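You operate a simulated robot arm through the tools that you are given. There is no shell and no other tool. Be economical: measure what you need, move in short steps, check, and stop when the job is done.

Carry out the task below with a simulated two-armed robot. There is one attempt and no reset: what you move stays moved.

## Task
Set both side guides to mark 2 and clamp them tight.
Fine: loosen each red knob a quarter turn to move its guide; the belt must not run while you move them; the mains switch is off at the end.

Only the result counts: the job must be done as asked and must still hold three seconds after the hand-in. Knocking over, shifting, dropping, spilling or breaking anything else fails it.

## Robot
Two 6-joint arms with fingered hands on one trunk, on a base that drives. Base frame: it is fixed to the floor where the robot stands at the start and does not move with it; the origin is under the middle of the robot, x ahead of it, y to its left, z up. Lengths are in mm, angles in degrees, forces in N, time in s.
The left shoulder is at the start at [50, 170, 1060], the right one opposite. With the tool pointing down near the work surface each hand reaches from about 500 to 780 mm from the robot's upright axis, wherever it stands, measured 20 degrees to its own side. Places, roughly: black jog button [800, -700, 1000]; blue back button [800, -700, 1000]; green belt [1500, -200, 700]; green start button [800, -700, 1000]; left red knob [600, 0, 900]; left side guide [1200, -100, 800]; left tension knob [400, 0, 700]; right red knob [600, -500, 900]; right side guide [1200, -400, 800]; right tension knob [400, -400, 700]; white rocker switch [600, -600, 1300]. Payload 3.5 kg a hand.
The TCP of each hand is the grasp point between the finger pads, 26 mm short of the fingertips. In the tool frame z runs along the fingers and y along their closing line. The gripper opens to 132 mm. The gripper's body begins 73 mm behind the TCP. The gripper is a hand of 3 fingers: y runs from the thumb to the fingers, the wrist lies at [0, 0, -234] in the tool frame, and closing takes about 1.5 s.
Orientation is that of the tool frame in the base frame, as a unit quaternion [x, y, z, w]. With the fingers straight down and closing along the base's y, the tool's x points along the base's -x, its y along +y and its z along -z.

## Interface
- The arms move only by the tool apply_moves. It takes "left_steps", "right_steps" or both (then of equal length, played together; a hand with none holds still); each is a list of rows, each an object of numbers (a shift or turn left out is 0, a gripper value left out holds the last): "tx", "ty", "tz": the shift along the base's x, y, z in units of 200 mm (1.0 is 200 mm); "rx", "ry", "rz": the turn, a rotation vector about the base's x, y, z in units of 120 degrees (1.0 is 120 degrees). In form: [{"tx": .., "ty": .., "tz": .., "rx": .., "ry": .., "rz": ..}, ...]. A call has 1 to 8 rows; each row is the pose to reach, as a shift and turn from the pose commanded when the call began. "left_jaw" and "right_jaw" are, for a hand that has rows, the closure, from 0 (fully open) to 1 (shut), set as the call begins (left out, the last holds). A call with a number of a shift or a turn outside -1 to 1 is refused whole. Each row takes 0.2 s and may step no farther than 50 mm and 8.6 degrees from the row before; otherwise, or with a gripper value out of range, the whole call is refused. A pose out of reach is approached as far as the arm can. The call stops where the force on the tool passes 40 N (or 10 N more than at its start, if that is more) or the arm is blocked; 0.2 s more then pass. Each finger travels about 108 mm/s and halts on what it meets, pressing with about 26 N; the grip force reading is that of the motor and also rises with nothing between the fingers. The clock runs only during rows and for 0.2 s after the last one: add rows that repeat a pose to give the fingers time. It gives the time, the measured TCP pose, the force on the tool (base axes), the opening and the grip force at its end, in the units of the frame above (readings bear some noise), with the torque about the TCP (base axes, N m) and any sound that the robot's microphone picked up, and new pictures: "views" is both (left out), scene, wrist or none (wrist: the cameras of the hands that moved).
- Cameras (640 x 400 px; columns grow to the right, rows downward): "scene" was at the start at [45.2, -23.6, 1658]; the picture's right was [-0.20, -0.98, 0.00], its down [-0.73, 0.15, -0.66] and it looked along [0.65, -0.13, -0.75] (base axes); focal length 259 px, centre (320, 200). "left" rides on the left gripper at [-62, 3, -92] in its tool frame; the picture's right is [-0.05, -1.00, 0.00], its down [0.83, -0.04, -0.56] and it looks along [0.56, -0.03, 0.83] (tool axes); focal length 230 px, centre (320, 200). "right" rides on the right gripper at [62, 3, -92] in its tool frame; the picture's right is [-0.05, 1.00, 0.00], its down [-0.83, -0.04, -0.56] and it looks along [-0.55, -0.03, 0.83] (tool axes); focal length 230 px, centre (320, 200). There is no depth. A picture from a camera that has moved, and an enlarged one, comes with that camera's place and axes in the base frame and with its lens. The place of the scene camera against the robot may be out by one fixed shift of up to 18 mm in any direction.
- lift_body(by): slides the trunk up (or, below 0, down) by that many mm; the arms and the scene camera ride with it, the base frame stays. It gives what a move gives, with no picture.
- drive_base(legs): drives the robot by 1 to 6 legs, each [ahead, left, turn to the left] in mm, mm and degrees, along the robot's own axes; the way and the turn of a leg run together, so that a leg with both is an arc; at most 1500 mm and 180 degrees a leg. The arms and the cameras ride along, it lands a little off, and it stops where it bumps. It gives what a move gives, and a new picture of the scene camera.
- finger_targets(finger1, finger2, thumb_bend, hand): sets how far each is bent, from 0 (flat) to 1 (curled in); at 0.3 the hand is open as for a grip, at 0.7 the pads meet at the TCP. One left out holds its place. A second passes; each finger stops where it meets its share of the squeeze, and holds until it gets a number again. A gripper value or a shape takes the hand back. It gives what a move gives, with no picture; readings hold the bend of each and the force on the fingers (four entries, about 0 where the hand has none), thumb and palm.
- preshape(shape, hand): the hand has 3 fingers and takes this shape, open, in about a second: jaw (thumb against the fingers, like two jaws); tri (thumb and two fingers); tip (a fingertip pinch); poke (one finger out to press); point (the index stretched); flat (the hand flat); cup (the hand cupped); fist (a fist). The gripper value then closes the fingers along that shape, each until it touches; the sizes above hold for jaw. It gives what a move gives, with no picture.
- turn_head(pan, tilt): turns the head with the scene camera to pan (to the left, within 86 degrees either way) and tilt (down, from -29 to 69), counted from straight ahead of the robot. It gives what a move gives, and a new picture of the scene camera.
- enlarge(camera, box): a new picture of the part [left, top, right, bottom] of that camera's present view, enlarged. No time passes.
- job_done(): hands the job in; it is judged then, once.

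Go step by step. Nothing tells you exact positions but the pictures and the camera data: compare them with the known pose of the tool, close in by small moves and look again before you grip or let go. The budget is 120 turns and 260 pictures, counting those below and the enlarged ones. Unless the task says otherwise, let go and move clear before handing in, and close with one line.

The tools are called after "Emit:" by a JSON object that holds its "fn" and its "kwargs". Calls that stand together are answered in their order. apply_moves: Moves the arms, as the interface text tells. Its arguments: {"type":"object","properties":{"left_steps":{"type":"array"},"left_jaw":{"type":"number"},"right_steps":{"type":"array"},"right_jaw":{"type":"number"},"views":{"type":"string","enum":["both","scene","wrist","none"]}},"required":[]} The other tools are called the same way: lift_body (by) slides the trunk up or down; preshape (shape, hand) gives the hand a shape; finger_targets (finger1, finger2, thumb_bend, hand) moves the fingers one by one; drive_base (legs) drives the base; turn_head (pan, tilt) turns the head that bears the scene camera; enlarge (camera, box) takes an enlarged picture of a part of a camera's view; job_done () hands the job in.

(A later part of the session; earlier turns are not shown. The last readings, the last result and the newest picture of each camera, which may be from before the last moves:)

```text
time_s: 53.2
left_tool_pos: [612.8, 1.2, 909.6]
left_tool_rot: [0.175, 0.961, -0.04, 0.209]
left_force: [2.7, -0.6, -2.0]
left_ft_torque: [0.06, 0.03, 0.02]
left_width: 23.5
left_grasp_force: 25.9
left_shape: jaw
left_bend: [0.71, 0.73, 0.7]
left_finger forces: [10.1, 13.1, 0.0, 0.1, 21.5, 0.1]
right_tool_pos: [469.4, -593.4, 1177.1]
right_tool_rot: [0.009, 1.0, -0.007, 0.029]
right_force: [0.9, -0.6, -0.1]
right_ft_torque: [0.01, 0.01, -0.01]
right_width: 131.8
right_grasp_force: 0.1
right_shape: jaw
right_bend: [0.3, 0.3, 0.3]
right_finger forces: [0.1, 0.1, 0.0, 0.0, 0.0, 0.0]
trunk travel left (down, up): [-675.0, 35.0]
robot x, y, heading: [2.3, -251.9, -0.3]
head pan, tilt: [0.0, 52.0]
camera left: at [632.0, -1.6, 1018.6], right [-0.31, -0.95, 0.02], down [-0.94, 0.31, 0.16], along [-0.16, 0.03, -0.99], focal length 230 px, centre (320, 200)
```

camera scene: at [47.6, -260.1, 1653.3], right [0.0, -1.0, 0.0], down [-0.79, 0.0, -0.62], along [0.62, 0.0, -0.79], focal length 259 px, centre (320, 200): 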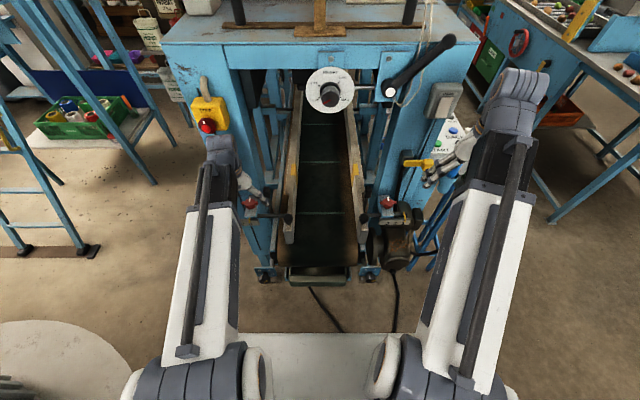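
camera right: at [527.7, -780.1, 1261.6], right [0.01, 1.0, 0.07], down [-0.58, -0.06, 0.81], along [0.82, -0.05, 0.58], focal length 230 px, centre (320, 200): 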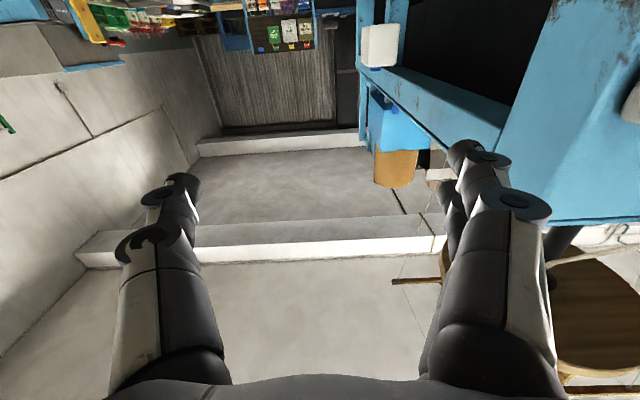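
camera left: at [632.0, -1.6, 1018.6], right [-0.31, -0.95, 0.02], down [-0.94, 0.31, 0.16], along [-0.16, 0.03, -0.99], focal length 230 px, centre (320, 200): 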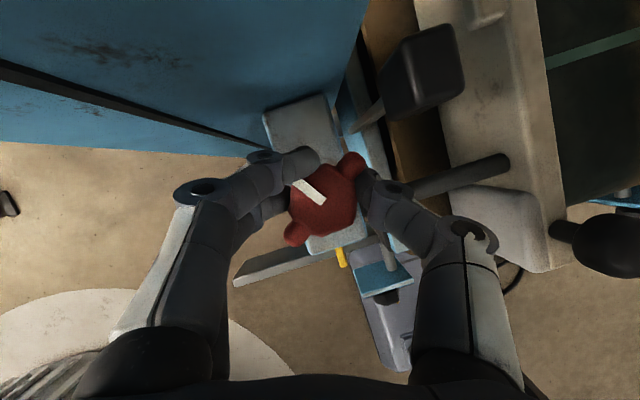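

Good form-fit grip. Turning another ~55°.

Emit:
{"fn": "apply_moves", "kwargs": {"left_steps": [{"rz": 0.066}, {"rz": 0.132}, {"rz": 0.198}, {"rz": 0.264}, {"rz": 0.33}, {"rz": 0.396}, {"rz": 0.465}], "views": "wrist"}}

```text
time_s: 54.8
left_tool_pos: [611.7, 1.2, 910.7]
left_tool_rot: [-0.296, 0.931, 0.064, 0.202]
left_force: [-8.8, 5.2, -8.7]
left_ft_torque: [0.15, 0.31, -0.06]
left_width: 22.2
left_grasp_force: 25.9
left_shape: jaw
left_bend: [0.7, 0.73, 0.7]
left_finger forces: [11.7, 16.4, 0.0, 0.1, 19.9, 0.0]
right_tool_pos: [468.7, -593.2, 1177.3]
right_tool_rot: [0.009, 0.999, -0.008, 0.03]
right_force: [-0.7, -0.4, -0.3]
right_ft_torque: [0.0, -0.01, 0.03]
right_width: 131.6
right_grasp_force: 0.1
right_shape: jaw
right_bend: [0.3, 0.3, 0.3]
right_finger forces: [0.1, 0.0, 0.0, 0.0, 0.0, 0.0]
trunk travel left (down, up): [-675.0, 35.0]
robot x, y, heading: [3.1, -250.3, -0.3]
head pan, tilt: [0.0, 52.0]
camera left: at [626.0, 14.7, 1019.4], right [0.62, -0.79, 0.02], down [-0.78, -0.6, 0.16], along [-0.11, -0.12, -0.99], focal length 230 px, centre (320, 200)
```

left: 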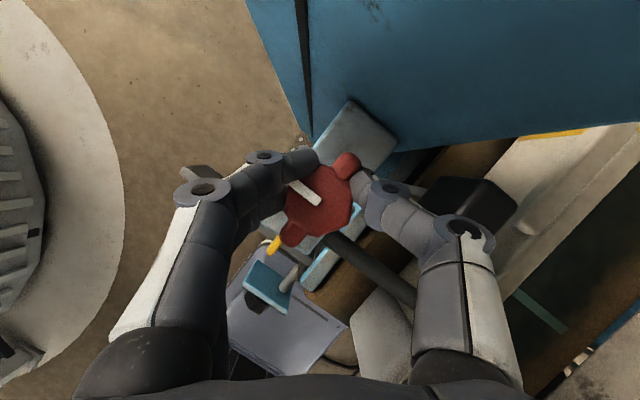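

The stripe shows about 90° turned. Releasing and lifting clear.

Emit:
{"fn": "finger_targets", "kwargs": {"hand": "left", "finger1": 0.5, "finger2": 0.5, "thumb_bend": 0.66}}

Emit:
{"fn": "apply_moves", "kwargs": {"left_steps": [{"tz": 0.1, "ty": 0.02}, {"tz": 0.3, "ty": 0.02}, {"tz": 0.4, "rz": -0.06}, {"tz": 0.4, "rz": -0.12}, {"tz": 0.4, "rz": -0.18}, {"tz": 0.4, "rz": -0.24}, {"tz": 0.4, "rz": -0.295}], "views": "wrist"}}

Emit:
{"fn": "enlarge", "kwargs": {"camera": "scene", "box": [210, 170, 338, 250]}}

```text
time_s: 55.8
left_tool_pos: [612.6, -0.7, 912.9]
left_tool_rot: [-0.295, 0.931, 0.063, 0.203]
left_force: [-2.0, -10.4, 6.9]
left_ft_torque: [-0.22, -0.12, -0.22]
left_width: 47.7
left_grasp_force: 5.1
left_shape: fingers
left_bend: [0.5, 0.5, 0.65]
left_finger forces: [0.0, 0.0, 0.0, 0.0, 11.2, 0.0]
right_tool_pos: [467.2, -595.2, 1177.6]
right_tool_rot: [0.009, 0.999, -0.006, 0.031]
right_force: [-0.3, -0.1, -0.1]
right_ft_torque: [0.0, 0.01, 0.03]
right_width: 131.7
right_grasp_force: 0.0
right_shape: jaw
right_bend: [0.3, 0.3, 0.3]
right_finger forces: [0.1, 0.0, 0.0, 0.0, 0.0, 0.0]
trunk travel left (down, up): [-675.0, 35.0]
robot x, y, heading: [0.4, -253.8, -0.2]
head pan, tilt: [0.0, 52.0]
```

```text
time_s: 57.4
left_tool_pos: [613.5, 0.2, 991.1]
left_tool_rot: [0.003, 0.977, -0.002, 0.213]
left_force: [0.0, 0.1, 0.5]
left_ft_torque: [0.0, 0.0, -0.01]
left_width: 42.2
left_grasp_force: 0.1
left_shape: fingers
left_bend: [0.5, 0.5, 0.66]
left_finger forces: [0.0, 0.0, 0.1, 0.0, 0.0, 0.0]
right_tool_pos: [468.4, -591.6, 1177.6]
right_tool_rot: [0.008, 0.999, -0.008, 0.03]
right_force: [-0.2, -1.0, -0.4]
right_ft_torque: [0.0, -0.02, -0.04]
right_width: 132.3
right_grasp_force: 0.0
right_shape: jaw
right_bend: [0.3, 0.3, 0.3]
right_finger forces: [0.0, 0.0, 0.1, 0.1, 0.1, 0.1]
trunk travel left (down, up): [-675.0, 35.0]
robot x, y, heading: [-2.4, -248.7, -0.1]
head pan, tilt: [0.0, 52.0]
camera left: at [631.9, 4.6, 1099.8], right [0.04, -1.0, 0.02], down [-0.99, -0.04, 0.16], along [-0.16, -0.03, -0.99], focal length 230 px, centre (320, 200)
```

left: 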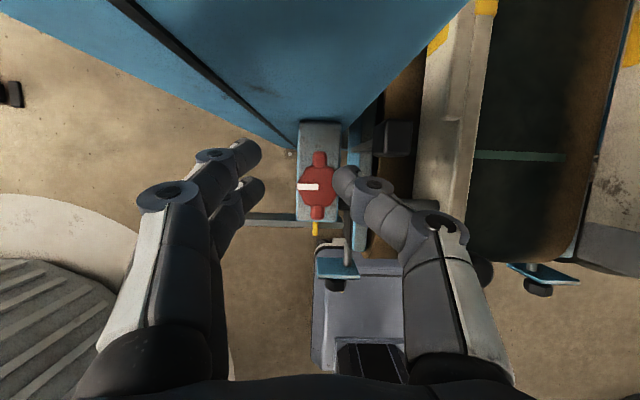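

```text
5.00 times, centred on (274, 210) of scene
camera zoom: at [45.4, -260.2, 1653.3], right [0.0, -1.0, 0.0], down [-0.79, 0.0, -0.62], along [0.62, 0.0, -0.79], focal length 1296 px, centre (550, 150)
```

zoom: 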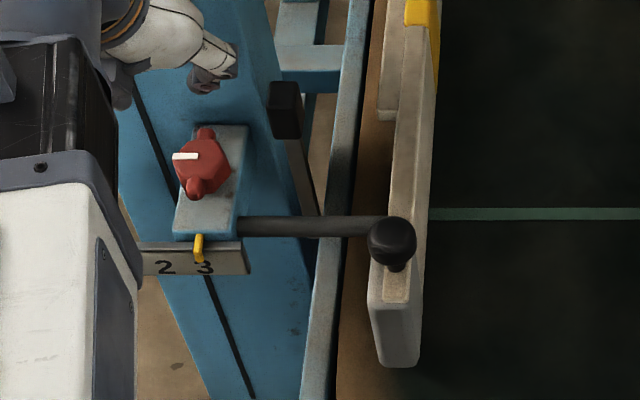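

The left knob is loosened by 90°. Now move the left hand above the left guide's ball handle near (557,-149).

Emit:
{"fn": "apply_moves", "kwargs": {"left_steps": [{"tx": -0.07, "ty": -0.19, "ry": 0.052}, {"tx": -0.14, "ty": -0.38, "ry": 0.104}, {"tx": -0.21, "ty": -0.57, "ry": 0.156}, {"tx": -0.28, "ty": -0.75, "ry": 0.208}], "left_jaw": 0.3, "views": "wrist"}}

Emit:
{"fn": "enlarge", "kwargs": {"camera": "scene", "box": [210, 170, 338, 250]}}

```text
time_s: 58.4
left_tool_pos: [557.2, -148.3, 991.4]
left_tool_rot: [0.002, 1.0, -0.002, -0.004]
left_force: [0.0, 0.0, -0.5]
left_ft_torque: [-0.03, -0.01, 0.03]
left_width: 92.0
left_grasp_force: 0.1
left_shape: jaw
left_bend: [0.68, 0.68, 0.64]
left_finger forces: [0.0, 0.1, 0.1, 0.0, 0.1, 0.0]
right_tool_pos: [469.1, -593.7, 1176.7]
right_tool_rot: [0.009, 0.999, -0.008, 0.03]
right_force: [0.1, 0.5, 0.4]
right_ft_torque: [0.02, 0.01, -0.01]
right_width: 132.0
right_grasp_force: 0.1
right_shape: jaw
right_bend: [0.3, 0.3, 0.3]
right_finger forces: [0.0, 0.1, 0.0, 0.1, 0.1, 0.0]
trunk travel left (down, up): [-675.0, 35.0]
robot x, y, heading: [-0.7, -250.1, -0.2]
head pan, tilt: [0.0, 52.0]
camera left: at [620.1, -144.1, 1082.4], right [0.05, -1.0, 0.0], down [-0.83, -0.04, 0.56], along [-0.56, -0.03, -0.83], focal length 230 px, centre (320, 200)
```

left: 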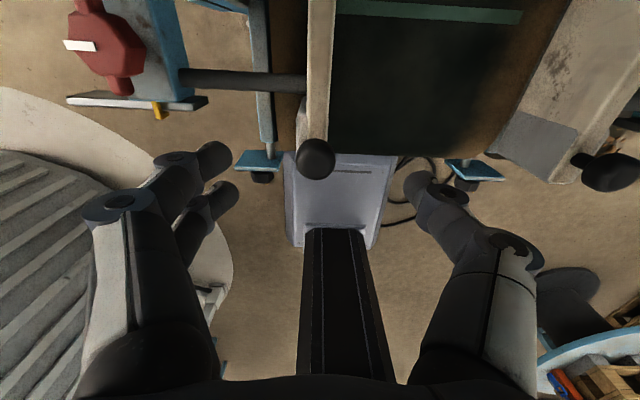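

```text
5.00 times, centred on (274, 210) of scene
camera zoom: at [45.5, -260.6, 1653.3], right [0.0, -1.0, 0.0], down [-0.79, 0.0, -0.62], along [0.62, 0.0, -0.79], focal length 1296 px, centre (550, 150)
```

zoom: 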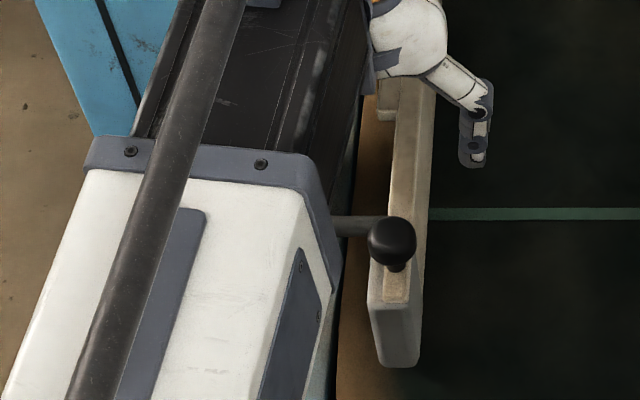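

The ball is at about (546,-142,913). Descending around it.

Emit:
{"fn": "apply_moves", "kwargs": {"left_steps": [{"tx": -0.055, "ty": 0.025, "tz": -0.13}, {"tx": -0.055, "ty": 0.025, "tz": -0.27}, {"tx": -0.055, "ty": 0.025, "tz": -0.365}], "views": "wrist"}}

Emit:
{"fn": "enlarge", "kwargs": {"camera": "scene", "box": [240, 180, 336, 240]}}

```text
time_s: 59.2
left_tool_pos: [544.5, -141.5, 917.4]
left_tool_rot: [0.002, 1.0, -0.003, -0.004]
left_force: [0.2, -0.1, 0.6]
left_ft_torque: [-0.01, 0.01, -0.02]
left_width: 92.1
left_grasp_force: 0.1
left_shape: jaw
left_bend: [0.68, 0.68, 0.64]
left_finger forces: [0.0, 0.0, 0.1, 0.1, 0.0, 0.0]
right_tool_pos: [469.2, -592.5, 1177.1]
right_tool_rot: [0.009, 1.0, -0.007, 0.029]
right_force: [-0.5, 0.3, -0.4]
right_ft_torque: [0.03, 0.01, 0.04]
right_width: 131.7
right_grasp_force: 0.0
right_shape: jaw
right_bend: [0.3, 0.3, 0.3]
right_finger forces: [0.0, 0.0, 0.0, 0.0, 0.0, 0.0]
trunk travel left (down, up): [-675.0, 35.0]
robot x, y, heading: [-0.6, -253.9, -0.2]
head pan, tilt: [0.0, 52.0]
camera left: at [608.0, -137.6, 1008.6], right [0.05, -1.0, 0.0], down [-0.83, -0.04, 0.56], along [-0.56, -0.03, -0.83], focal length 230 px, centre (320, 200)
```

left: 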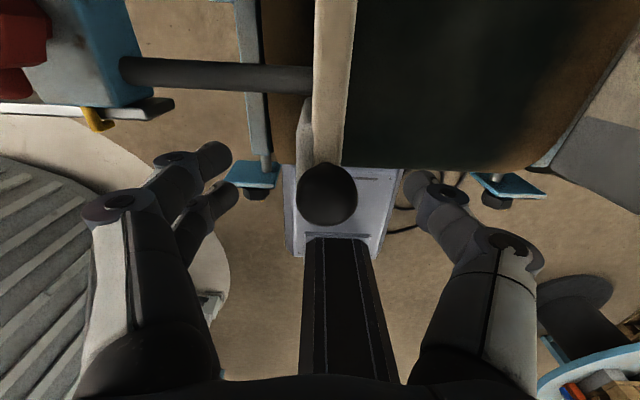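

```text
6.67 times, centred on (288, 210) of scene
camera zoom: at [45.4, -260.3, 1653.3], right [0.0, -1.0, 0.0], down [-0.79, 0.0, -0.62], along [0.62, 0.0, -0.79], focal length 1728 px, centre (533, 133)
```

zoom: 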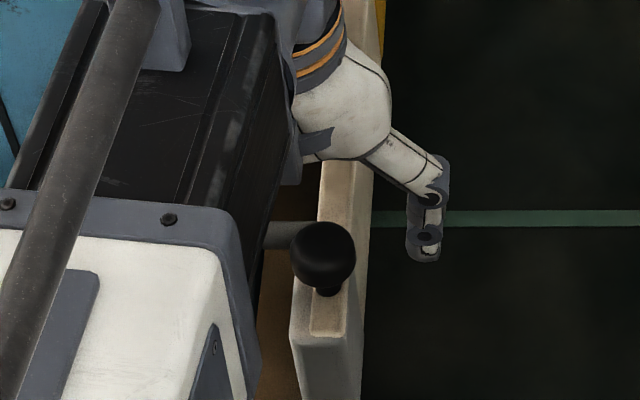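

Centred over the ball; closing on it.

Emit:
{"fn": "apply_moves", "kwargs": {"left_steps": [{"tz": -0.02}, {"tz": -0.02}, {"tz": -0.02}, {"tz": -0.02}, {"tz": -0.02}], "left_jaw": 1, "views": "wrist"}}

Emit:
{"fn": "enlarge", "kwargs": {"camera": "left", "box": [0, 0, 192, 140]}}

```text
time_s: 60.4
left_tool_pos: [546.4, -141.3, 913.2]
left_tool_rot: [0.002, 1.0, -0.002, -0.005]
left_force: [3.8, -1.7, -11.0]
left_ft_torque: [-0.05, -0.1, 0.12]
left_width: 19.4
left_grasp_force: 25.7
left_shape: jaw
left_bend: [0.7, 0.73, 0.7]
left_finger forces: [9.6, 12.0, 0.0, 0.1, 22.1, 0.0]
right_tool_pos: [469.8, -592.5, 1176.8]
right_tool_rot: [0.009, 0.999, -0.007, 0.03]
right_force: [0.2, -0.2, 0.1]
right_ft_torque: [0.02, 0.06, -0.04]
right_width: 131.9
right_grasp_force: 0.0
right_shape: jaw
right_bend: [0.3, 0.3, 0.3]
right_finger forces: [0.1, 0.1, 0.0, 0.1, 0.0, 0.1]
trunk travel left (down, up): [-675.0, 35.0]
robot x, y, heading: [0.3, -253.8, -0.3]
head pan, tilt: [0.0, 52.0]
camera left: at [609.1, -138.3, 1003.8], right [0.05, -1.0, 0.0], down [-0.83, -0.04, 0.56], along [-0.56, -0.03, -0.83], focal length 230 px, centre (320, 200)
```

left: 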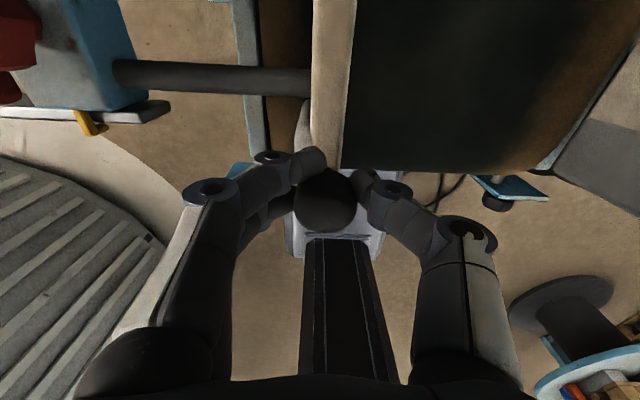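

```text
2.86 times, centred on (96, 70) of left
camera zoom: at [609.1, -138.3, 1003.8], right [0.05, -1.0, 0.0], down [-0.83, -0.04, 0.56], along [-0.56, -0.03, -0.83], focal length 657 px, centre (960, 571)
```

zoom: 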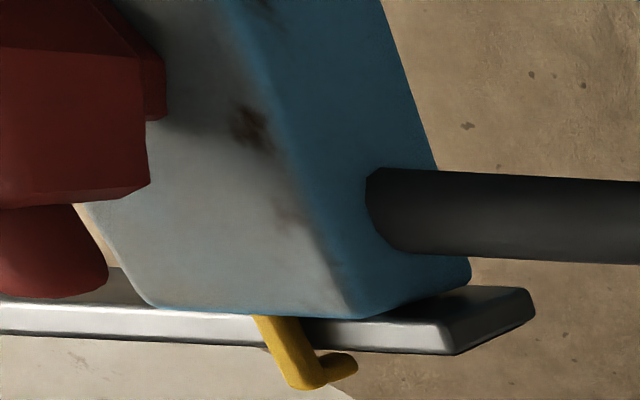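

Gripped. Drawing the left guide outward (+y) about 28 mm.

Emit:
{"fn": "apply_moves", "kwargs": {"left_steps": [{"ty": 0.04}, {"ty": 0.08}, {"ty": 0.12}, {"ty": 0.14}], "views": "both"}}

Emit:
{"fn": "enlarge", "kwargs": {"camera": "scene", "box": [210, 180, 306, 240]}}

```text
time_s: 61.4
left_tool_pos: [546.9, -114.9, 914.3]
left_tool_rot: [0.002, 1.0, -0.002, -0.005]
left_force: [0.8, -2.6, -20.0]
left_ft_torque: [0.02, -0.06, 0.05]
left_width: 18.9
left_grasp_force: 26.6
left_shape: jaw
left_bend: [0.69, 0.72, 0.7]
left_finger forces: [9.5, 13.0, 0.1, 0.0, 21.8, 0.1]
right_tool_pos: [470.0, -594.0, 1177.5]
right_tool_rot: [0.009, 0.999, -0.007, 0.03]
right_force: [-0.2, -0.1, 0.3]
right_ft_torque: [0.0, -0.02, -0.01]
right_width: 131.8
right_grasp_force: 0.1
right_shape: jaw
right_bend: [0.3, 0.3, 0.3]
right_finger forces: [0.0, 0.1, 0.1, 0.0, 0.0, 0.0]
trunk travel left (down, up): [-675.0, 35.0]
robot x, y, heading: [3.9, -254.3, -0.2]
head pan, tilt: [0.0, 52.0]
camera scene: at [47.0, -260.2, 1653.1], right [0.0, -1.0, 0.0], down [-0.79, 0.0, -0.61], along [0.61, 0.0, -0.79], focal length 259 px, centre (320, 200)
camera left: at [609.6, -111.8, 1004.8], right [0.05, -1.0, 0.0], down [-0.83, -0.04, 0.56], along [-0.56, -0.03, -0.83], focal length 230 px, centre (320, 200)
```

scene: 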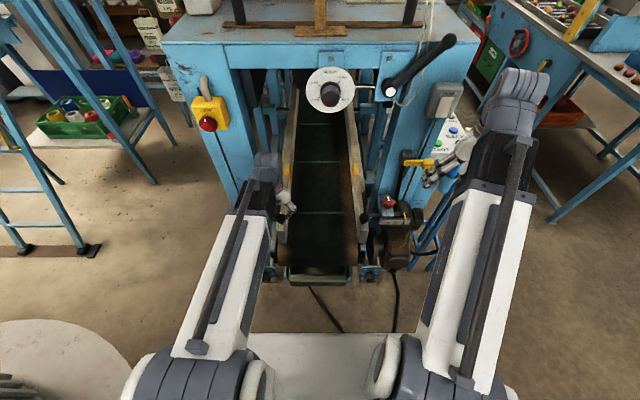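
left: 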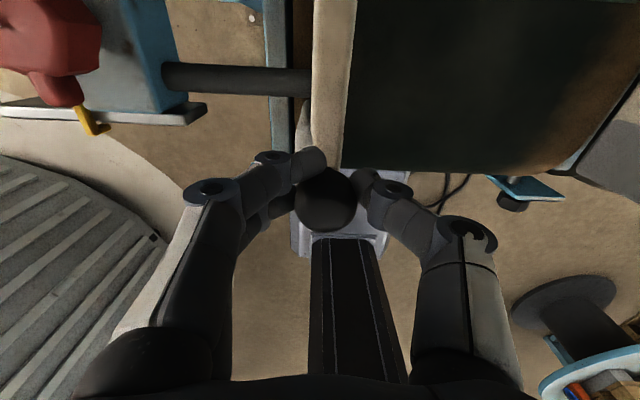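

```text
6.67 times, centred on (258, 210) of scene
camera zoom: at [47.0, -260.2, 1653.1], right [0.0, -1.0, 0.0], down [-0.79, 0.0, -0.61], along [0.61, 0.0, -0.79], focal length 1728 px, centre (733, 133)
```

zoom: 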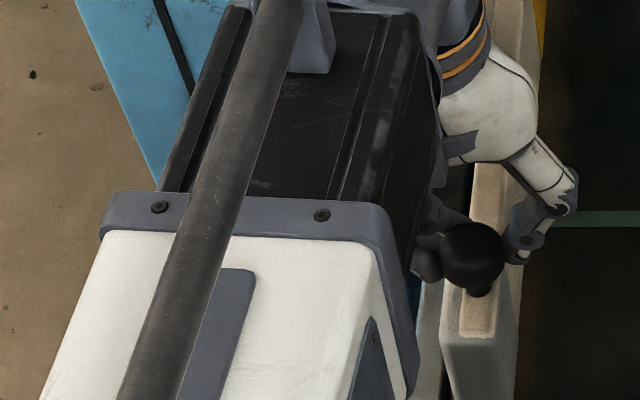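

The guide followed. I release, lift, and move aside to read the scale.

Emit:
{"fn": "apply_moves", "kwargs": {"left_steps": [{"tz": 0.02}, {"tz": 0.02}, {"tz": 0.02}, {"tz": 0.2}, {"tz": 0.4}, {"tz": 0.4, "ty": -0.2}, {"tz": 0.4, "ty": -0.4}], "left_jaw": 0.3, "views": "wrist"}}

Emit:
{"fn": "enlarge", "kwargs": {"camera": "scene", "box": [210, 180, 306, 240]}}

```text
time_s: 63.0
left_tool_pos: [548.3, -195.9, 993.3]
left_tool_rot: [0.002, 1.0, -0.003, -0.003]
left_force: [0.8, 0.0, 0.7]
left_ft_torque: [0.04, 0.01, 0.0]
left_width: 92.1
left_grasp_force: 0.1
left_shape: jaw
left_bend: [0.68, 0.68, 0.64]
left_finger forces: [0.0, 0.0, 0.0, 0.0, 0.1, 0.1]
right_tool_pos: [469.9, -592.9, 1177.0]
right_tool_rot: [0.01, 0.999, -0.007, 0.03]
right_force: [-1.0, -0.1, -1.4]
right_ft_torque: [0.0, 0.04, 0.03]
right_width: 131.9
right_grasp_force: 0.1
right_shape: jaw
right_bend: [0.3, 0.3, 0.3]
right_finger forces: [0.0, 0.0, 0.0, 0.0, 0.0, 0.1]
trunk travel left (down, up): [-675.0, 35.0]
robot x, y, heading: [1.2, -249.7, -0.1]
head pan, tilt: [0.0, 52.0]
camera left: at [611.2, -192.5, 1084.0], right [0.05, -1.0, 0.0], down [-0.83, -0.04, 0.56], along [-0.56, -0.03, -0.83], focal length 230 px, centre (320, 200)
```

left: 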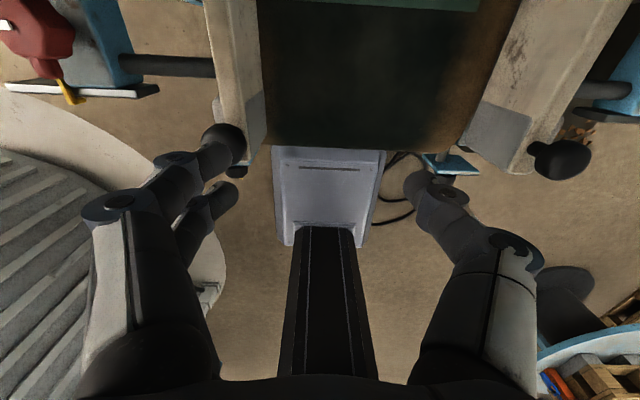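

```text
6.67 times, centred on (258, 210) of scene
camera zoom: at [45.4, -260.7, 1653.3], right [0.0, -1.0, 0.0], down [-0.79, 0.0, -0.62], along [0.62, 0.0, -0.79], focal length 1728 px, centre (733, 133)
```

zoom: 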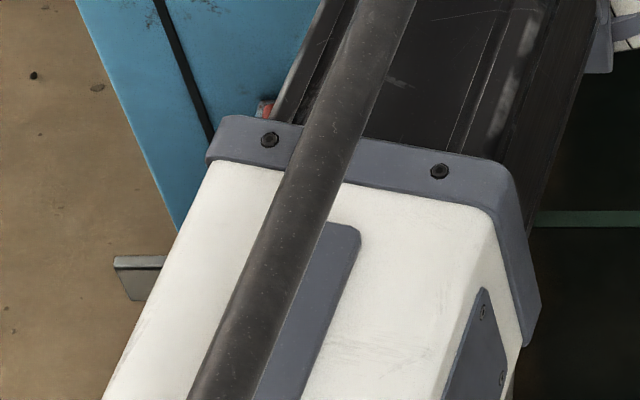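

Emit:
{"fn": "apply_moves", "kwargs": {"left_steps": [{"tz": 0.1, "ty": -0.2}, {"tz": 0.2, "ty": -0.4}, {"tz": 0.2, "ty": -0.6}, {"tz": 0.2, "ty": -0.8}], "views": "none"}}

Emit:
{"fn": "enlarge", "kwargs": {"camera": "scene", "box": [210, 170, 306, 230]}}

```text
time_s: 64.0
left_tool_pos: [549.2, -356.5, 1035.0]
left_tool_rot: [0.002, 1.0, -0.002, -0.004]
left_force: [-0.9, -0.2, 0.6]
left_ft_torque: [-0.03, -0.03, -0.02]
left_width: 92.1
left_grasp_force: 0.0
left_shape: jaw
left_bend: [0.68, 0.68, 0.64]
left_finger forces: [0.0, 0.0, 0.0, 0.0, 0.0, 0.0]
right_tool_pos: [469.0, -594.3, 1176.5]
right_tool_rot: [0.009, 0.999, -0.008, 0.029]
right_force: [-0.4, 0.2, 0.2]
right_ft_torque: [0.02, 0.01, -0.02]
right_width: 132.0
right_grasp_force: 0.0
right_shape: jaw
right_bend: [0.3, 0.3, 0.3]
right_finger forces: [0.0, 0.2, 0.0, 0.0, 0.0, 0.0]
trunk travel left (down, up): [-675.0, 35.0]
robot x, y, heading: [4.8, -251.1, 0.0]
head pan, tilt: [0.0, 52.0]
```

```text
6.67 times, centred on (258, 200) of scene
camera zoom: at [45.4, -260.8, 1653.3], right [0.0, -1.0, 0.0], down [-0.79, 0.0, -0.62], along [0.62, 0.0, -0.79], focal length 1728 px, centre (733, 200)
```

zoom: 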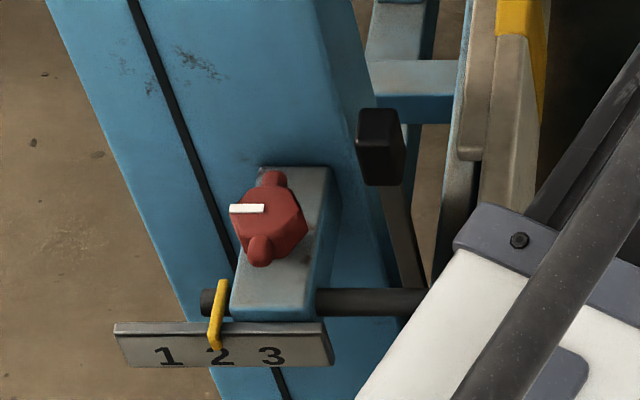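

Emit:
{"fn": "enlarge", "kwargs": {"camera": "scene", "box": [222, 208, 264, 230]}}

Emit:
{"fn": "enlarge", "kwargs": {"camera": "scene", "box": [370, 190, 418, 220]}}

```text
15.24 times, centred on (243, 219) of scene
camera zoom: at [45.4, -260.8, 1653.3], right [0.0, -1.0, 0.0], down [-0.79, 0.0, -0.62], along [0.62, 0.0, -0.79], focal length 3951 px, centre (1493, -90)
```

zoom: 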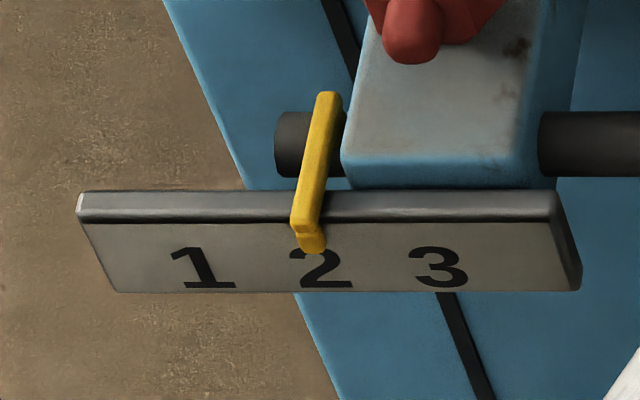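

```text
13.33 times, centred on (394, 205) of scene
camera zoom: at [45.4, -260.8, 1653.3], right [0.0, -1.0, 0.0], down [-0.79, 0.0, -0.62], along [0.62, 0.0, -0.79], focal length 3457 px, centre (-667, 133)
```

zoom: 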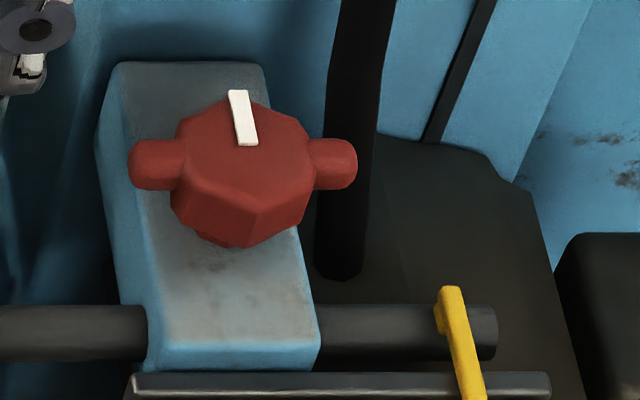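

The left pointer sits on mark 2. Now back to the left knob to clamp it: tilt while traversing.

Emit:
{"fn": "apply_moves", "kwargs": {"left_steps": [{"ry": -0.06, "ty": 0.1}, {"ry": -0.12, "ty": 0.3}, {"ry": -0.18, "ty": 0.5, "tz": -0.1}, {"ry": -0.208, "ty": 0.7, "tz": -0.2}, {"ry": -0.208, "ty": 0.9, "tz": -0.25}, {"ry": -0.208, "ty": 1.0, "tz": -0.25}], "views": "none"}}

Emit:
{"fn": "apply_moves", "kwargs": {"left_steps": [{"ty": 0.2}, {"ty": 0.4}, {"ty": 0.6}, {"ty": 0.78}, {"ty": 0.78, "tx": 0.15}, {"ty": 0.78, "tx": 0.315}], "views": "wrist"}}

```text
time_s: 65.4
left_tool_pos: [567.4, -159.9, 983.4]
left_tool_rot: [0.003, 0.977, -0.002, 0.212]
left_force: [0.3, -0.8, -0.1]
left_ft_torque: [-0.02, -0.01, 0.02]
left_width: 92.1
left_grasp_force: 0.1
left_shape: jaw
left_bend: [0.68, 0.68, 0.64]
left_finger forces: [0.2, 0.0, 0.0, 0.1, 0.0, 0.0]
left hand out of reach, approached as far as the arm can: row 4, 5, 6
right_tool_pos: [469.5, -593.8, 1177.1]
right_tool_rot: [0.009, 0.999, -0.008, 0.03]
right_force: [-0.8, -0.4, -0.6]
right_ft_torque: [-0.02, 0.02, 0.02]
right_width: 131.9
right_grasp_force: 0.0
right_shape: jaw
right_bend: [0.3, 0.3, 0.3]
right_finger forces: [0.0, 0.0, 0.1, 0.0, 0.0, 0.0]
trunk travel left (down, up): [-675.0, 35.0]
robot x, y, heading: [1.5, -254.9, -0.3]
head pan, tilt: [0.0, 52.0]
```

```text
time_s: 66.8
left_tool_pos: [628.8, -3.0, 983.9]
left_tool_rot: [0.002, 0.977, -0.001, 0.212]
left_force: [-0.1, 0.3, -0.4]
left_ft_torque: [0.0, -0.03, -0.03]
left_width: 92.1
left_grasp_force: 0.1
left_shape: jaw
left_bend: [0.68, 0.68, 0.64]
left_finger forces: [0.1, 0.0, 0.0, 0.0, 0.0, 0.1]
left hand out of reach, approached as far as the arm can: row 1, 2, 3
right_tool_pos: [470.1, -591.9, 1176.9]
right_tool_rot: [0.009, 0.999, -0.008, 0.03]
right_force: [1.2, 0.1, 0.3]
right_ft_torque: [-0.01, 0.02, -0.03]
right_width: 132.0
right_grasp_force: 0.0
right_shape: jaw
right_bend: [0.3, 0.3, 0.3]
right_finger forces: [0.1, 0.1, 0.0, 0.0, 0.0, 0.0]
trunk travel left (down, up): [-675.0, 35.0]
robot x, y, heading: [1.6, -248.9, 0.2]
head pan, tilt: [0.0, 52.0]
camera left: at [647.8, 1.2, 1092.9], right [0.04, -1.0, 0.02], down [-0.99, -0.04, 0.16], along [-0.16, -0.03, -0.99], focal length 230 px, centre (320, 200)
```

left: 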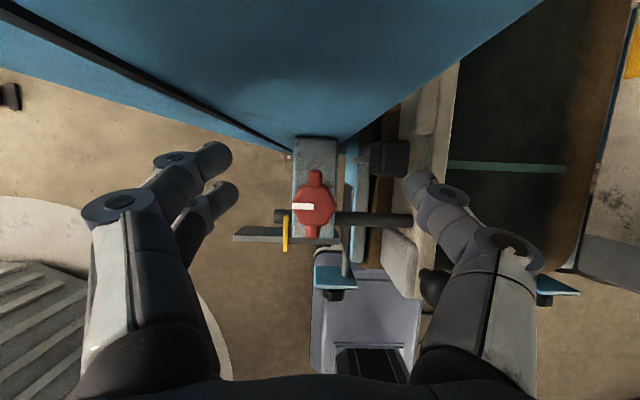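

Rotating to +34° with a partly closed hand, then descending onto the knob.

Emit:
{"fn": "apply_moves", "kwargs": {"left_steps": [{"rz": 0.0567, "tx": -0.04}, {"rz": 0.1134, "tx": -0.08, "ty": 0.015}, {"rz": 0.17, "tx": -0.08, "ty": 0.015}, {"rz": 0.2268, "tx": -0.08, "ty": 0.015}, {"rz": 0.283, "tx": -0.08, "ty": 0.015}, {"rz": 0.283, "tx": -0.08, "ty": 0.015, "tz": -0.15}], "left_jaw": 0.55, "views": "wrist"}}

```text
time_s: 68.2
left_tool_pos: [614.0, -1.0, 953.8]
left_tool_rot: [-0.284, 0.935, 0.061, 0.203]
left_force: [-0.3, -0.6, -0.2]
left_ft_torque: [-0.01, 0.02, 0.01]
left_width: 60.3
left_grasp_force: 0.1
left_shape: jaw
left_bend: [0.73, 0.73, 0.7]
left_finger forces: [0.1, 0.0, 0.0, 0.0, 0.0, 0.0]
right_tool_pos: [469.5, -594.1, 1177.0]
right_tool_rot: [0.008, 1.0, -0.006, 0.03]
right_force: [-0.2, 0.2, -0.5]
right_ft_torque: [0.02, -0.01, 0.01]
right_width: 131.9
right_grasp_force: 0.0
right_shape: jaw
right_bend: [0.3, 0.3, 0.3]
right_finger forces: [0.1, 0.0, 0.0, 0.0, 0.0, 0.0]
trunk travel left (down, up): [-675.0, 35.0]
robot x, y, heading: [4.0, -252.2, -0.1]
head pan, tilt: [0.0, 52.0]
camera left: at [627.8, 12.5, 1062.6], right [0.59, -0.8, 0.02], down [-0.8, -0.58, 0.16], along [-0.11, -0.11, -0.99], focal length 230 px, centre (320, 200)
```

left: 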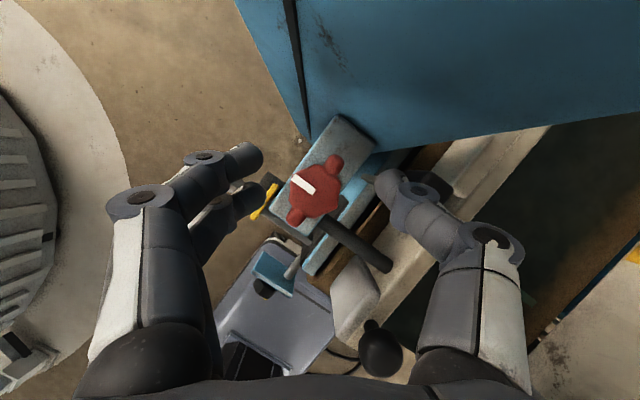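

Emit:
{"fn": "apply_moves", "kwargs": {"left_steps": [{"tz": -0.1}, {"tz": -0.213}], "views": "none"}}

Emit:
{"fn": "apply_moves", "kwargs": {"left_steps": [{"tz": 0}, {"tz": 0}, {"tz": 0}, {"tz": 0}], "left_jaw": 1, "views": "wrist"}}

```text
time_s: 68.8
left_tool_pos: [611.5, 0.0, 914.5]
left_tool_rot: [-0.285, 0.934, 0.062, 0.205]
left_force: [-11.7, 13.1, 15.0]
left_ft_torque: [-0.87, -0.59, -0.22]
left_width: 53.3
left_grasp_force: 0.1
left_shape: jaw
left_bend: [0.73, 0.73, 0.7]
left_finger forces: [0.0, 0.1, 0.0, 0.0, 21.7, 0.1]
right_tool_pos: [466.9, -591.7, 1177.9]
right_tool_rot: [0.01, 0.999, -0.008, 0.031]
right_force: [-0.6, 0.2, 0.2]
right_ft_torque: [0.01, -0.02, 0.03]
right_width: 131.7
right_grasp_force: 0.0
right_shape: jaw
right_bend: [0.3, 0.3, 0.3]
right_finger forces: [0.1, 0.0, 0.0, 0.0, 0.0, 0.1]
trunk travel left (down, up): [-675.0, 35.0]
robot x, y, heading: [-0.5, -248.6, -0.1]
head pan, tilt: [0.0, 52.0]
```

```text
time_s: 69.8
left_tool_pos: [614.1, -1.3, 910.5]
left_tool_rot: [-0.284, 0.935, 0.06, 0.204]
left_force: [-2.2, 7.5, -2.1]
left_ft_torque: [0.19, 0.13, -0.02]
left_width: 25.7
left_grasp_force: 26.1
left_shape: jaw
left_bend: [0.72, 0.73, 0.72]
left_finger forces: [10.9, 14.7, 0.1, 0.0, 18.1, 0.0]
right_tool_pos: [468.2, -592.0, 1177.9]
right_tool_rot: [0.01, 0.999, -0.007, 0.03]
right_force: [0.4, 0.8, 0.0]
right_ft_torque: [0.03, -0.02, 0.03]
right_width: 131.8
right_grasp_force: 0.0
right_shape: jaw
right_bend: [0.3, 0.3, 0.3]
right_finger forces: [0.0, 0.1, 0.0, 0.0, 0.1, 0.1]
trunk travel left (down, up): [-675.0, 35.0]
robot x, y, heading: [0.8, -256.8, -0.4]
head pan, tilt: [0.0, 52.0]
camera left: at [628.0, 10.9, 1020.1], right [0.59, -0.8, 0.02], down [-0.8, -0.58, 0.16], along [-0.12, -0.12, -0.99], focal length 230 px, centre (320, 200)
```

left: 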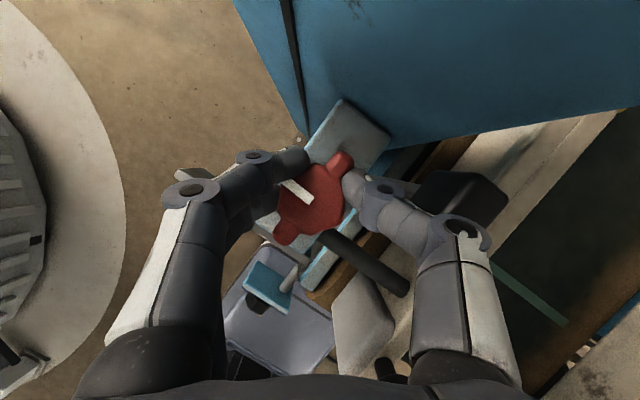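

Gripped. Turning clockwise.

Emit:
{"fn": "apply_moves", "kwargs": {"left_steps": [{"rz": -0.066}, {"rz": -0.132}, {"rz": -0.198}, {"rz": -0.264}, {"rz": -0.33}, {"rz": -0.396}, {"rz": -0.462}, {"rz": -0.528}], "views": "wrist"}}

```text
time_s: 71.6
left_tool_pos: [615.2, -3.2, 912.5]
left_tool_rot: [0.251, 0.944, -0.057, 0.206]
left_force: [-1.4, -7.3, -4.3]
left_ft_torque: [-0.1, 0.13, 0.03]
left_width: 22.6
left_grasp_force: 26.0
left_shape: jaw
left_bend: [0.72, 0.73, 0.71]
left_finger forces: [7.9, 11.5, 0.0, 0.0, 25.2, 0.0]
right_tool_pos: [470.2, -592.7, 1176.3]
right_tool_rot: [0.009, 0.999, -0.006, 0.03]
right_force: [0.8, 0.0, -0.9]
right_ft_torque: [-0.03, 0.0, 0.03]
right_width: 131.8
right_grasp_force: 0.1
right_shape: jaw
right_bend: [0.3, 0.3, 0.3]
right_finger forces: [0.1, 0.0, 0.1, 0.0, 0.1, 0.0]
trunk travel left (down, up): [-675.0, 35.0]
robot x, y, heading: [3.7, -252.1, -0.2]
head pan, tilt: [0.0, 52.0]
camera left: at [632.3, -7.5, 1021.1], right [-0.46, -0.89, 0.02], down [-0.88, 0.45, 0.16], along [-0.15, 0.05, -0.99], focal length 230 px, centre (320, 200)
```

left: 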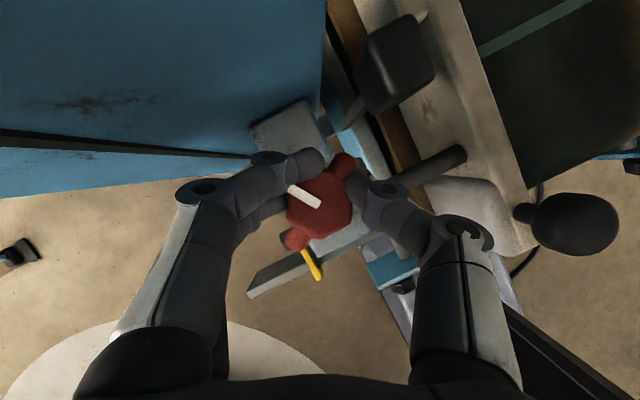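

Knob now at ~26°. Continuing the turn another 30°.

Emit:
{"fn": "apply_moves", "kwargs": {"left_steps": [{"rz": -0.066}, {"rz": -0.132}, {"rz": -0.198}, {"rz": -0.25}], "views": "wrist"}}

```text
time_s: 72.6
left_tool_pos: [612.7, -2.2, 912.4]
left_tool_rot: [0.487, 0.847, -0.108, 0.183]
left_force: [-2.9, -17.5, -2.8]
left_ft_torque: [-0.21, 0.1, 0.08]
left_width: 22.7
left_grasp_force: 25.8
left_shape: jaw
left_bend: [0.72, 0.73, 0.71]
left_finger forces: [10.2, 10.6, 0.0, 0.0, 28.3, 0.0]
right_tool_pos: [469.1, -595.3, 1176.5]
right_tool_rot: [0.009, 0.999, -0.007, 0.031]
right_force: [-0.3, 0.3, -0.4]
right_ft_torque: [0.0, 0.01, 0.02]
right_width: 132.0
right_grasp_force: 0.3
right_shape: jaw
right_bend: [0.3, 0.3, 0.3]
right_finger forces: [0.0, 0.1, 0.0, 0.0, 0.1, 0.0]
trunk travel left (down, up): [-675.0, 35.0]
robot x, y, heading: [1.6, -248.0, -0.2]
head pan, tilt: [0.0, 52.0]
camera left: at [626.6, -16.2, 1021.3], right [-0.84, -0.54, 0.02], down [-0.53, 0.83, 0.16], along [-0.11, 0.12, -0.99], focal length 230 px, centre (320, 200)
```

left: 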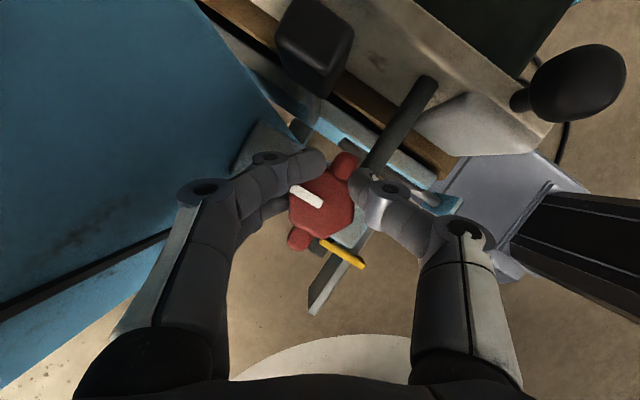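

Stripe is back to its tight position. A slight extra push to make sure it's tight.

Emit:
{"fn": "apply_moves", "kwargs": {"left_steps": [{"rz": -0.03}, {"rz": -0.06}, {"rz": -0.06}], "views": "wrist"}}

Emit:
{"fn": "enlarge", "kwargs": {"camera": "left", "box": [256, 130, 384, 270]}}

```text
time_s: 73.4
left_tool_pos: [613.5, -2.9, 913.2]
left_tool_rot: [0.539, 0.815, -0.118, 0.177]
left_force: [-0.4, -19.9, 1.7]
left_ft_torque: [-0.33, 0.09, 0.39]
left_width: 22.5
left_grasp_force: 26.0
left_shape: jaw
left_bend: [0.72, 0.74, 0.7]
left_finger forces: [7.3, 11.4, 0.0, 0.0, 31.1, 0.0]
right_tool_pos: [469.6, -594.9, 1177.5]
right_tool_rot: [0.009, 0.999, -0.007, 0.031]
right_force: [0.3, -0.2, 0.2]
right_ft_torque: [0.01, -0.01, 0.01]
right_width: 131.8
right_grasp_force: 0.0
right_shape: jaw
right_bend: [0.3, 0.3, 0.3]
right_finger forces: [0.1, 0.0, 0.0, 0.0, 0.0, 0.0]
trunk travel left (down, up): [-675.0, 35.0]
robot x, y, heading: [1.0, -254.3, 0.0]
head pan, tilt: [0.0, 52.0]
camera left: at [625.0, -17.9, 1021.4], right [-0.9, -0.43, 0.02], down [-0.43, 0.89, 0.16], along [-0.09, 0.13, -0.99], focal length 230 px, centre (320, 200)
```

left: 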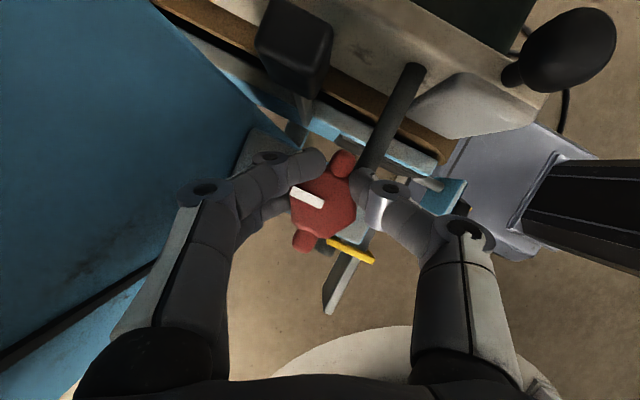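

```text
2.86 times, centred on (320, 200) of left
camera zoom: at [625.0, -17.9, 1021.4], right [-0.9, -0.43, 0.02], down [-0.43, 0.89, 0.16], along [-0.09, 0.13, -0.99], focal length 657 px, centre (320, 200)
```

zoom: 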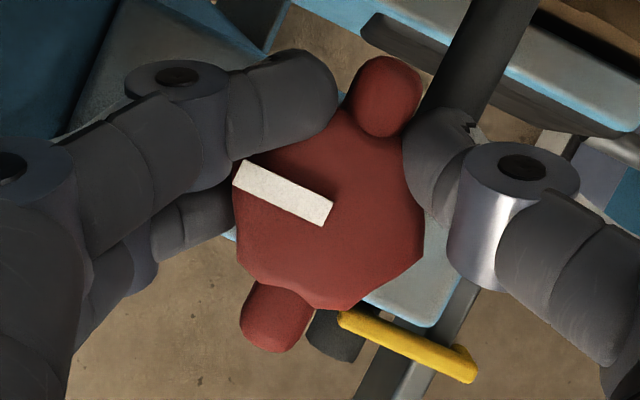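

It is against its stop (stripe at its original direction). Releasing a little and lifting off, then rotating back.

Emit:
{"fn": "apply_moves", "kwargs": {"left_steps": [{"tz": 0.0}, {"tz": 0.0}, {"tz": 0.15}, {"tz": 0.35}, {"tz": 0.4, "tx": -0.1}], "left_jaw": 0.65, "views": "none"}}

Emit:
{"fn": "apply_moves", "kwargs": {"left_steps": [{"rz": 0.07, "tx": -0.1}, {"rz": 0.14, "tx": -0.2}, {"rz": 0.21, "tx": -0.25}, {"rz": 0.28, "tx": -0.25}, {"rz": 0.35, "tx": -0.25}, {"rz": 0.42, "tx": -0.25}, {"rz": 0.49, "tx": -0.25}, {"rz": 0.54, "tx": -0.25}], "left_jaw": 0.3, "views": "none"}}

Emit:
{"fn": "enlarge", "kwargs": {"camera": "scene", "box": [210, 170, 306, 230]}}

```text
time_s: 74.6
left_tool_pos: [594.1, -1.0, 992.5]
left_tool_rot: [0.538, 0.815, -0.119, 0.177]
left_force: [0.4, 0.1, 0.1]
left_ft_torque: [-0.01, -0.02, -0.03]
left_width: 46.0
left_grasp_force: 0.1
left_shape: jaw
left_bend: [0.74, 0.74, 0.7]
left_finger forces: [0.0, 0.1, 0.0, 0.0, 0.1, 0.0]
right_tool_pos: [468.4, -592.8, 1176.6]
right_tool_rot: [0.009, 0.999, -0.008, 0.031]
right_force: [0.7, -1.5, -0.3]
right_ft_torque: [0.01, 0.02, -0.04]
right_width: 132.0
right_grasp_force: 0.1
right_shape: jaw
right_bend: [0.3, 0.3, 0.3]
right_finger forces: [0.0, 0.0, 0.0, 0.1, 0.0, 0.1]
trunk travel left (down, up): [-675.0, 35.0]
robot x, y, heading: [5.8, -256.1, -0.2]
head pan, tilt: [0.0, 52.0]
```

```text
time_s: 76.4
left_tool_pos: [562.2, 3.7, 992.5]
left_tool_rot: [0.016, 0.977, -0.005, 0.213]
left_force: [-1.0, 0.0, 0.3]
left_ft_torque: [-0.03, 0.02, -0.02]
left_width: 92.0
left_grasp_force: 0.1
left_shape: jaw
left_bend: [0.68, 0.68, 0.64]
left_finger forces: [0.1, 0.1, 0.0, 0.0, 0.0, 0.1]
left hand out of reach, approached as far as the arm can: row 6, 7, 8
right_tool_pos: [469.5, -593.2, 1178.2]
right_tool_rot: [0.01, 0.999, -0.008, 0.03]
right_force: [-1.0, 0.5, 0.4]
right_ft_torque: [-0.01, -0.02, 0.02]
right_width: 131.8
right_grasp_force: 0.1
right_shape: jaw
right_bend: [0.3, 0.3, 0.3]
right_finger forces: [0.0, 0.1, 0.0, 0.0, 0.0, 0.0]
trunk travel left (down, up): [-675.0, 35.0]
robot x, y, heading: [2.7, -254.2, 0.1]
head pan, tilt: [0.0, 52.0]
```

```text
6.67 times, centred on (258, 200) of scene
camera zoom: at [45.3, -260.4, 1653.3], right [0.0, -1.0, 0.0], down [-0.79, 0.0, -0.62], along [0.62, 0.0, -0.79], focal length 1728 px, centre (733, 200)
```

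zoom: 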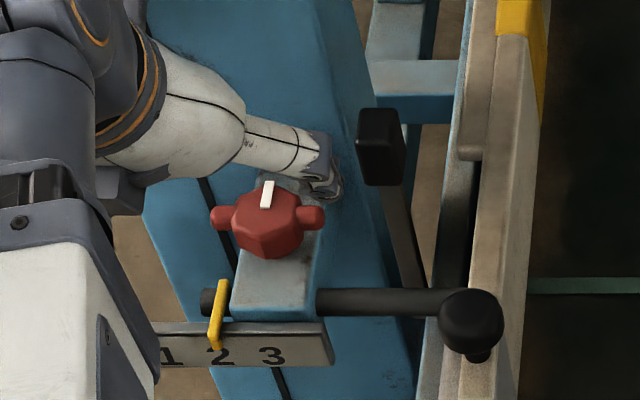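

Left guide is done. Now the right hand: lower it with the same tilt to just short of the right knob and look.

Emit:
{"fn": "apply_moves", "kwargs": {"right_steps": [{"tx": 0.0, "ty": 0.06, "tz": -0.12, "ry": -0.026}, {"tx": 0.05, "ty": 0.12, "tz": -0.26, "ry": -0.052}, {"tx": 0.1, "ty": 0.18, "tz": -0.4, "ry": -0.078}, {"tx": 0.16, "ty": 0.24, "tz": -0.54, "ry": -0.104}, {"tx": 0.25, "ty": 0.3, "tz": -0.66, "ry": -0.13}, {"tx": 0.34, "ty": 0.36, "tz": -0.78, "ry": -0.156}, {"tx": 0.43, "ty": 0.42, "tz": -0.86, "ry": -0.182}, {"tx": 0.5, "ty": 0.45, "tz": -0.92, "ry": -0.2}], "views": "both"}}

Emit:
{"fn": "enlarge", "kwargs": {"camera": "scene", "box": [350, 130, 478, 210]}}

```text
time_s: 78.2
left_tool_pos: [564.0, 3.9, 991.1]
left_tool_rot: [0.017, 0.977, -0.005, 0.212]
left_force: [0.8, 1.4, 0.4]
left_ft_torque: [-0.01, -0.02, 0.03]
left_width: 91.8
left_grasp_force: 0.0
left_shape: jaw
left_bend: [0.68, 0.68, 0.64]
left_finger forces: [0.0, 0.1, 0.1, 0.0, 0.1, 0.1]
right_tool_pos: [575.6, -505.7, 994.2]
right_tool_rot: [0.011, 0.971, -0.005, 0.238]
right_force: [-0.9, 0.6, 0.0]
right_ft_torque: [0.02, 0.05, -0.03]
right_width: 132.0
right_grasp_force: 0.0
right_shape: jaw
right_bend: [0.3, 0.3, 0.3]
right_finger forces: [0.0, 0.0, 0.0, 0.0, 0.1, 0.0]
right hand out of reach, approached as far as the arm can: row 4, 5, 6, 7, 8
trunk travel left (down, up): [-675.0, 35.0]
robot x, y, heading: [5.4, -252.7, 0.0]
head pan, tilt: [0.0, 52.0]
camera scene: at [45.4, -260.2, 1653.3], right [0.0, -1.0, 0.0], down [-0.79, 0.0, -0.62], along [0.62, 0.0, -0.79], focal length 259 px, centre (320, 200)
camera right: at [478.7, -501.4, 1048.5], right [0.07, 1.0, 0.02], down [0.48, -0.05, 0.88], along [0.87, -0.05, -0.48], focal length 230 px, centre (320, 200)
```

scene: 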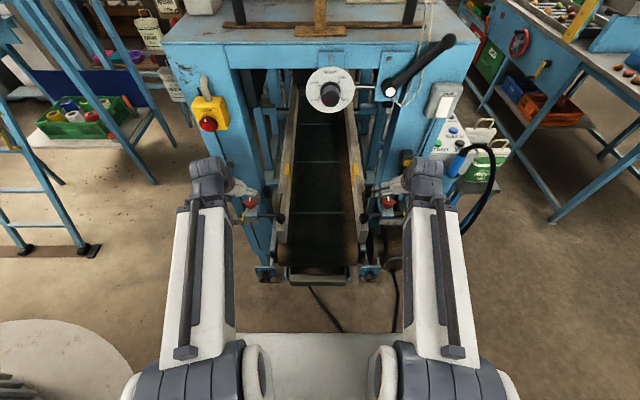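
right: 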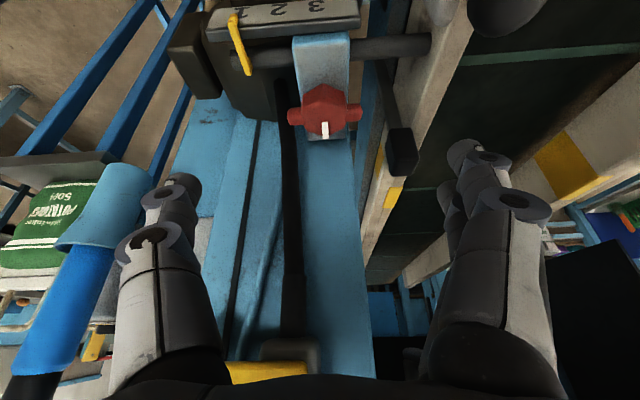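

```text
5.00 times, centred on (414, 170) of scene
camera zoom: at [45.4, -260.2, 1653.3], right [0.0, -1.0, 0.0], down [-0.79, 0.0, -0.62], along [0.62, 0.0, -0.79], focal length 1296 px, centre (-150, 350)
```

zoom: 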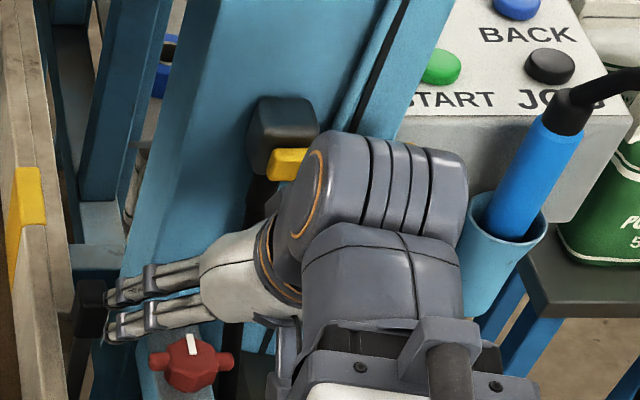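

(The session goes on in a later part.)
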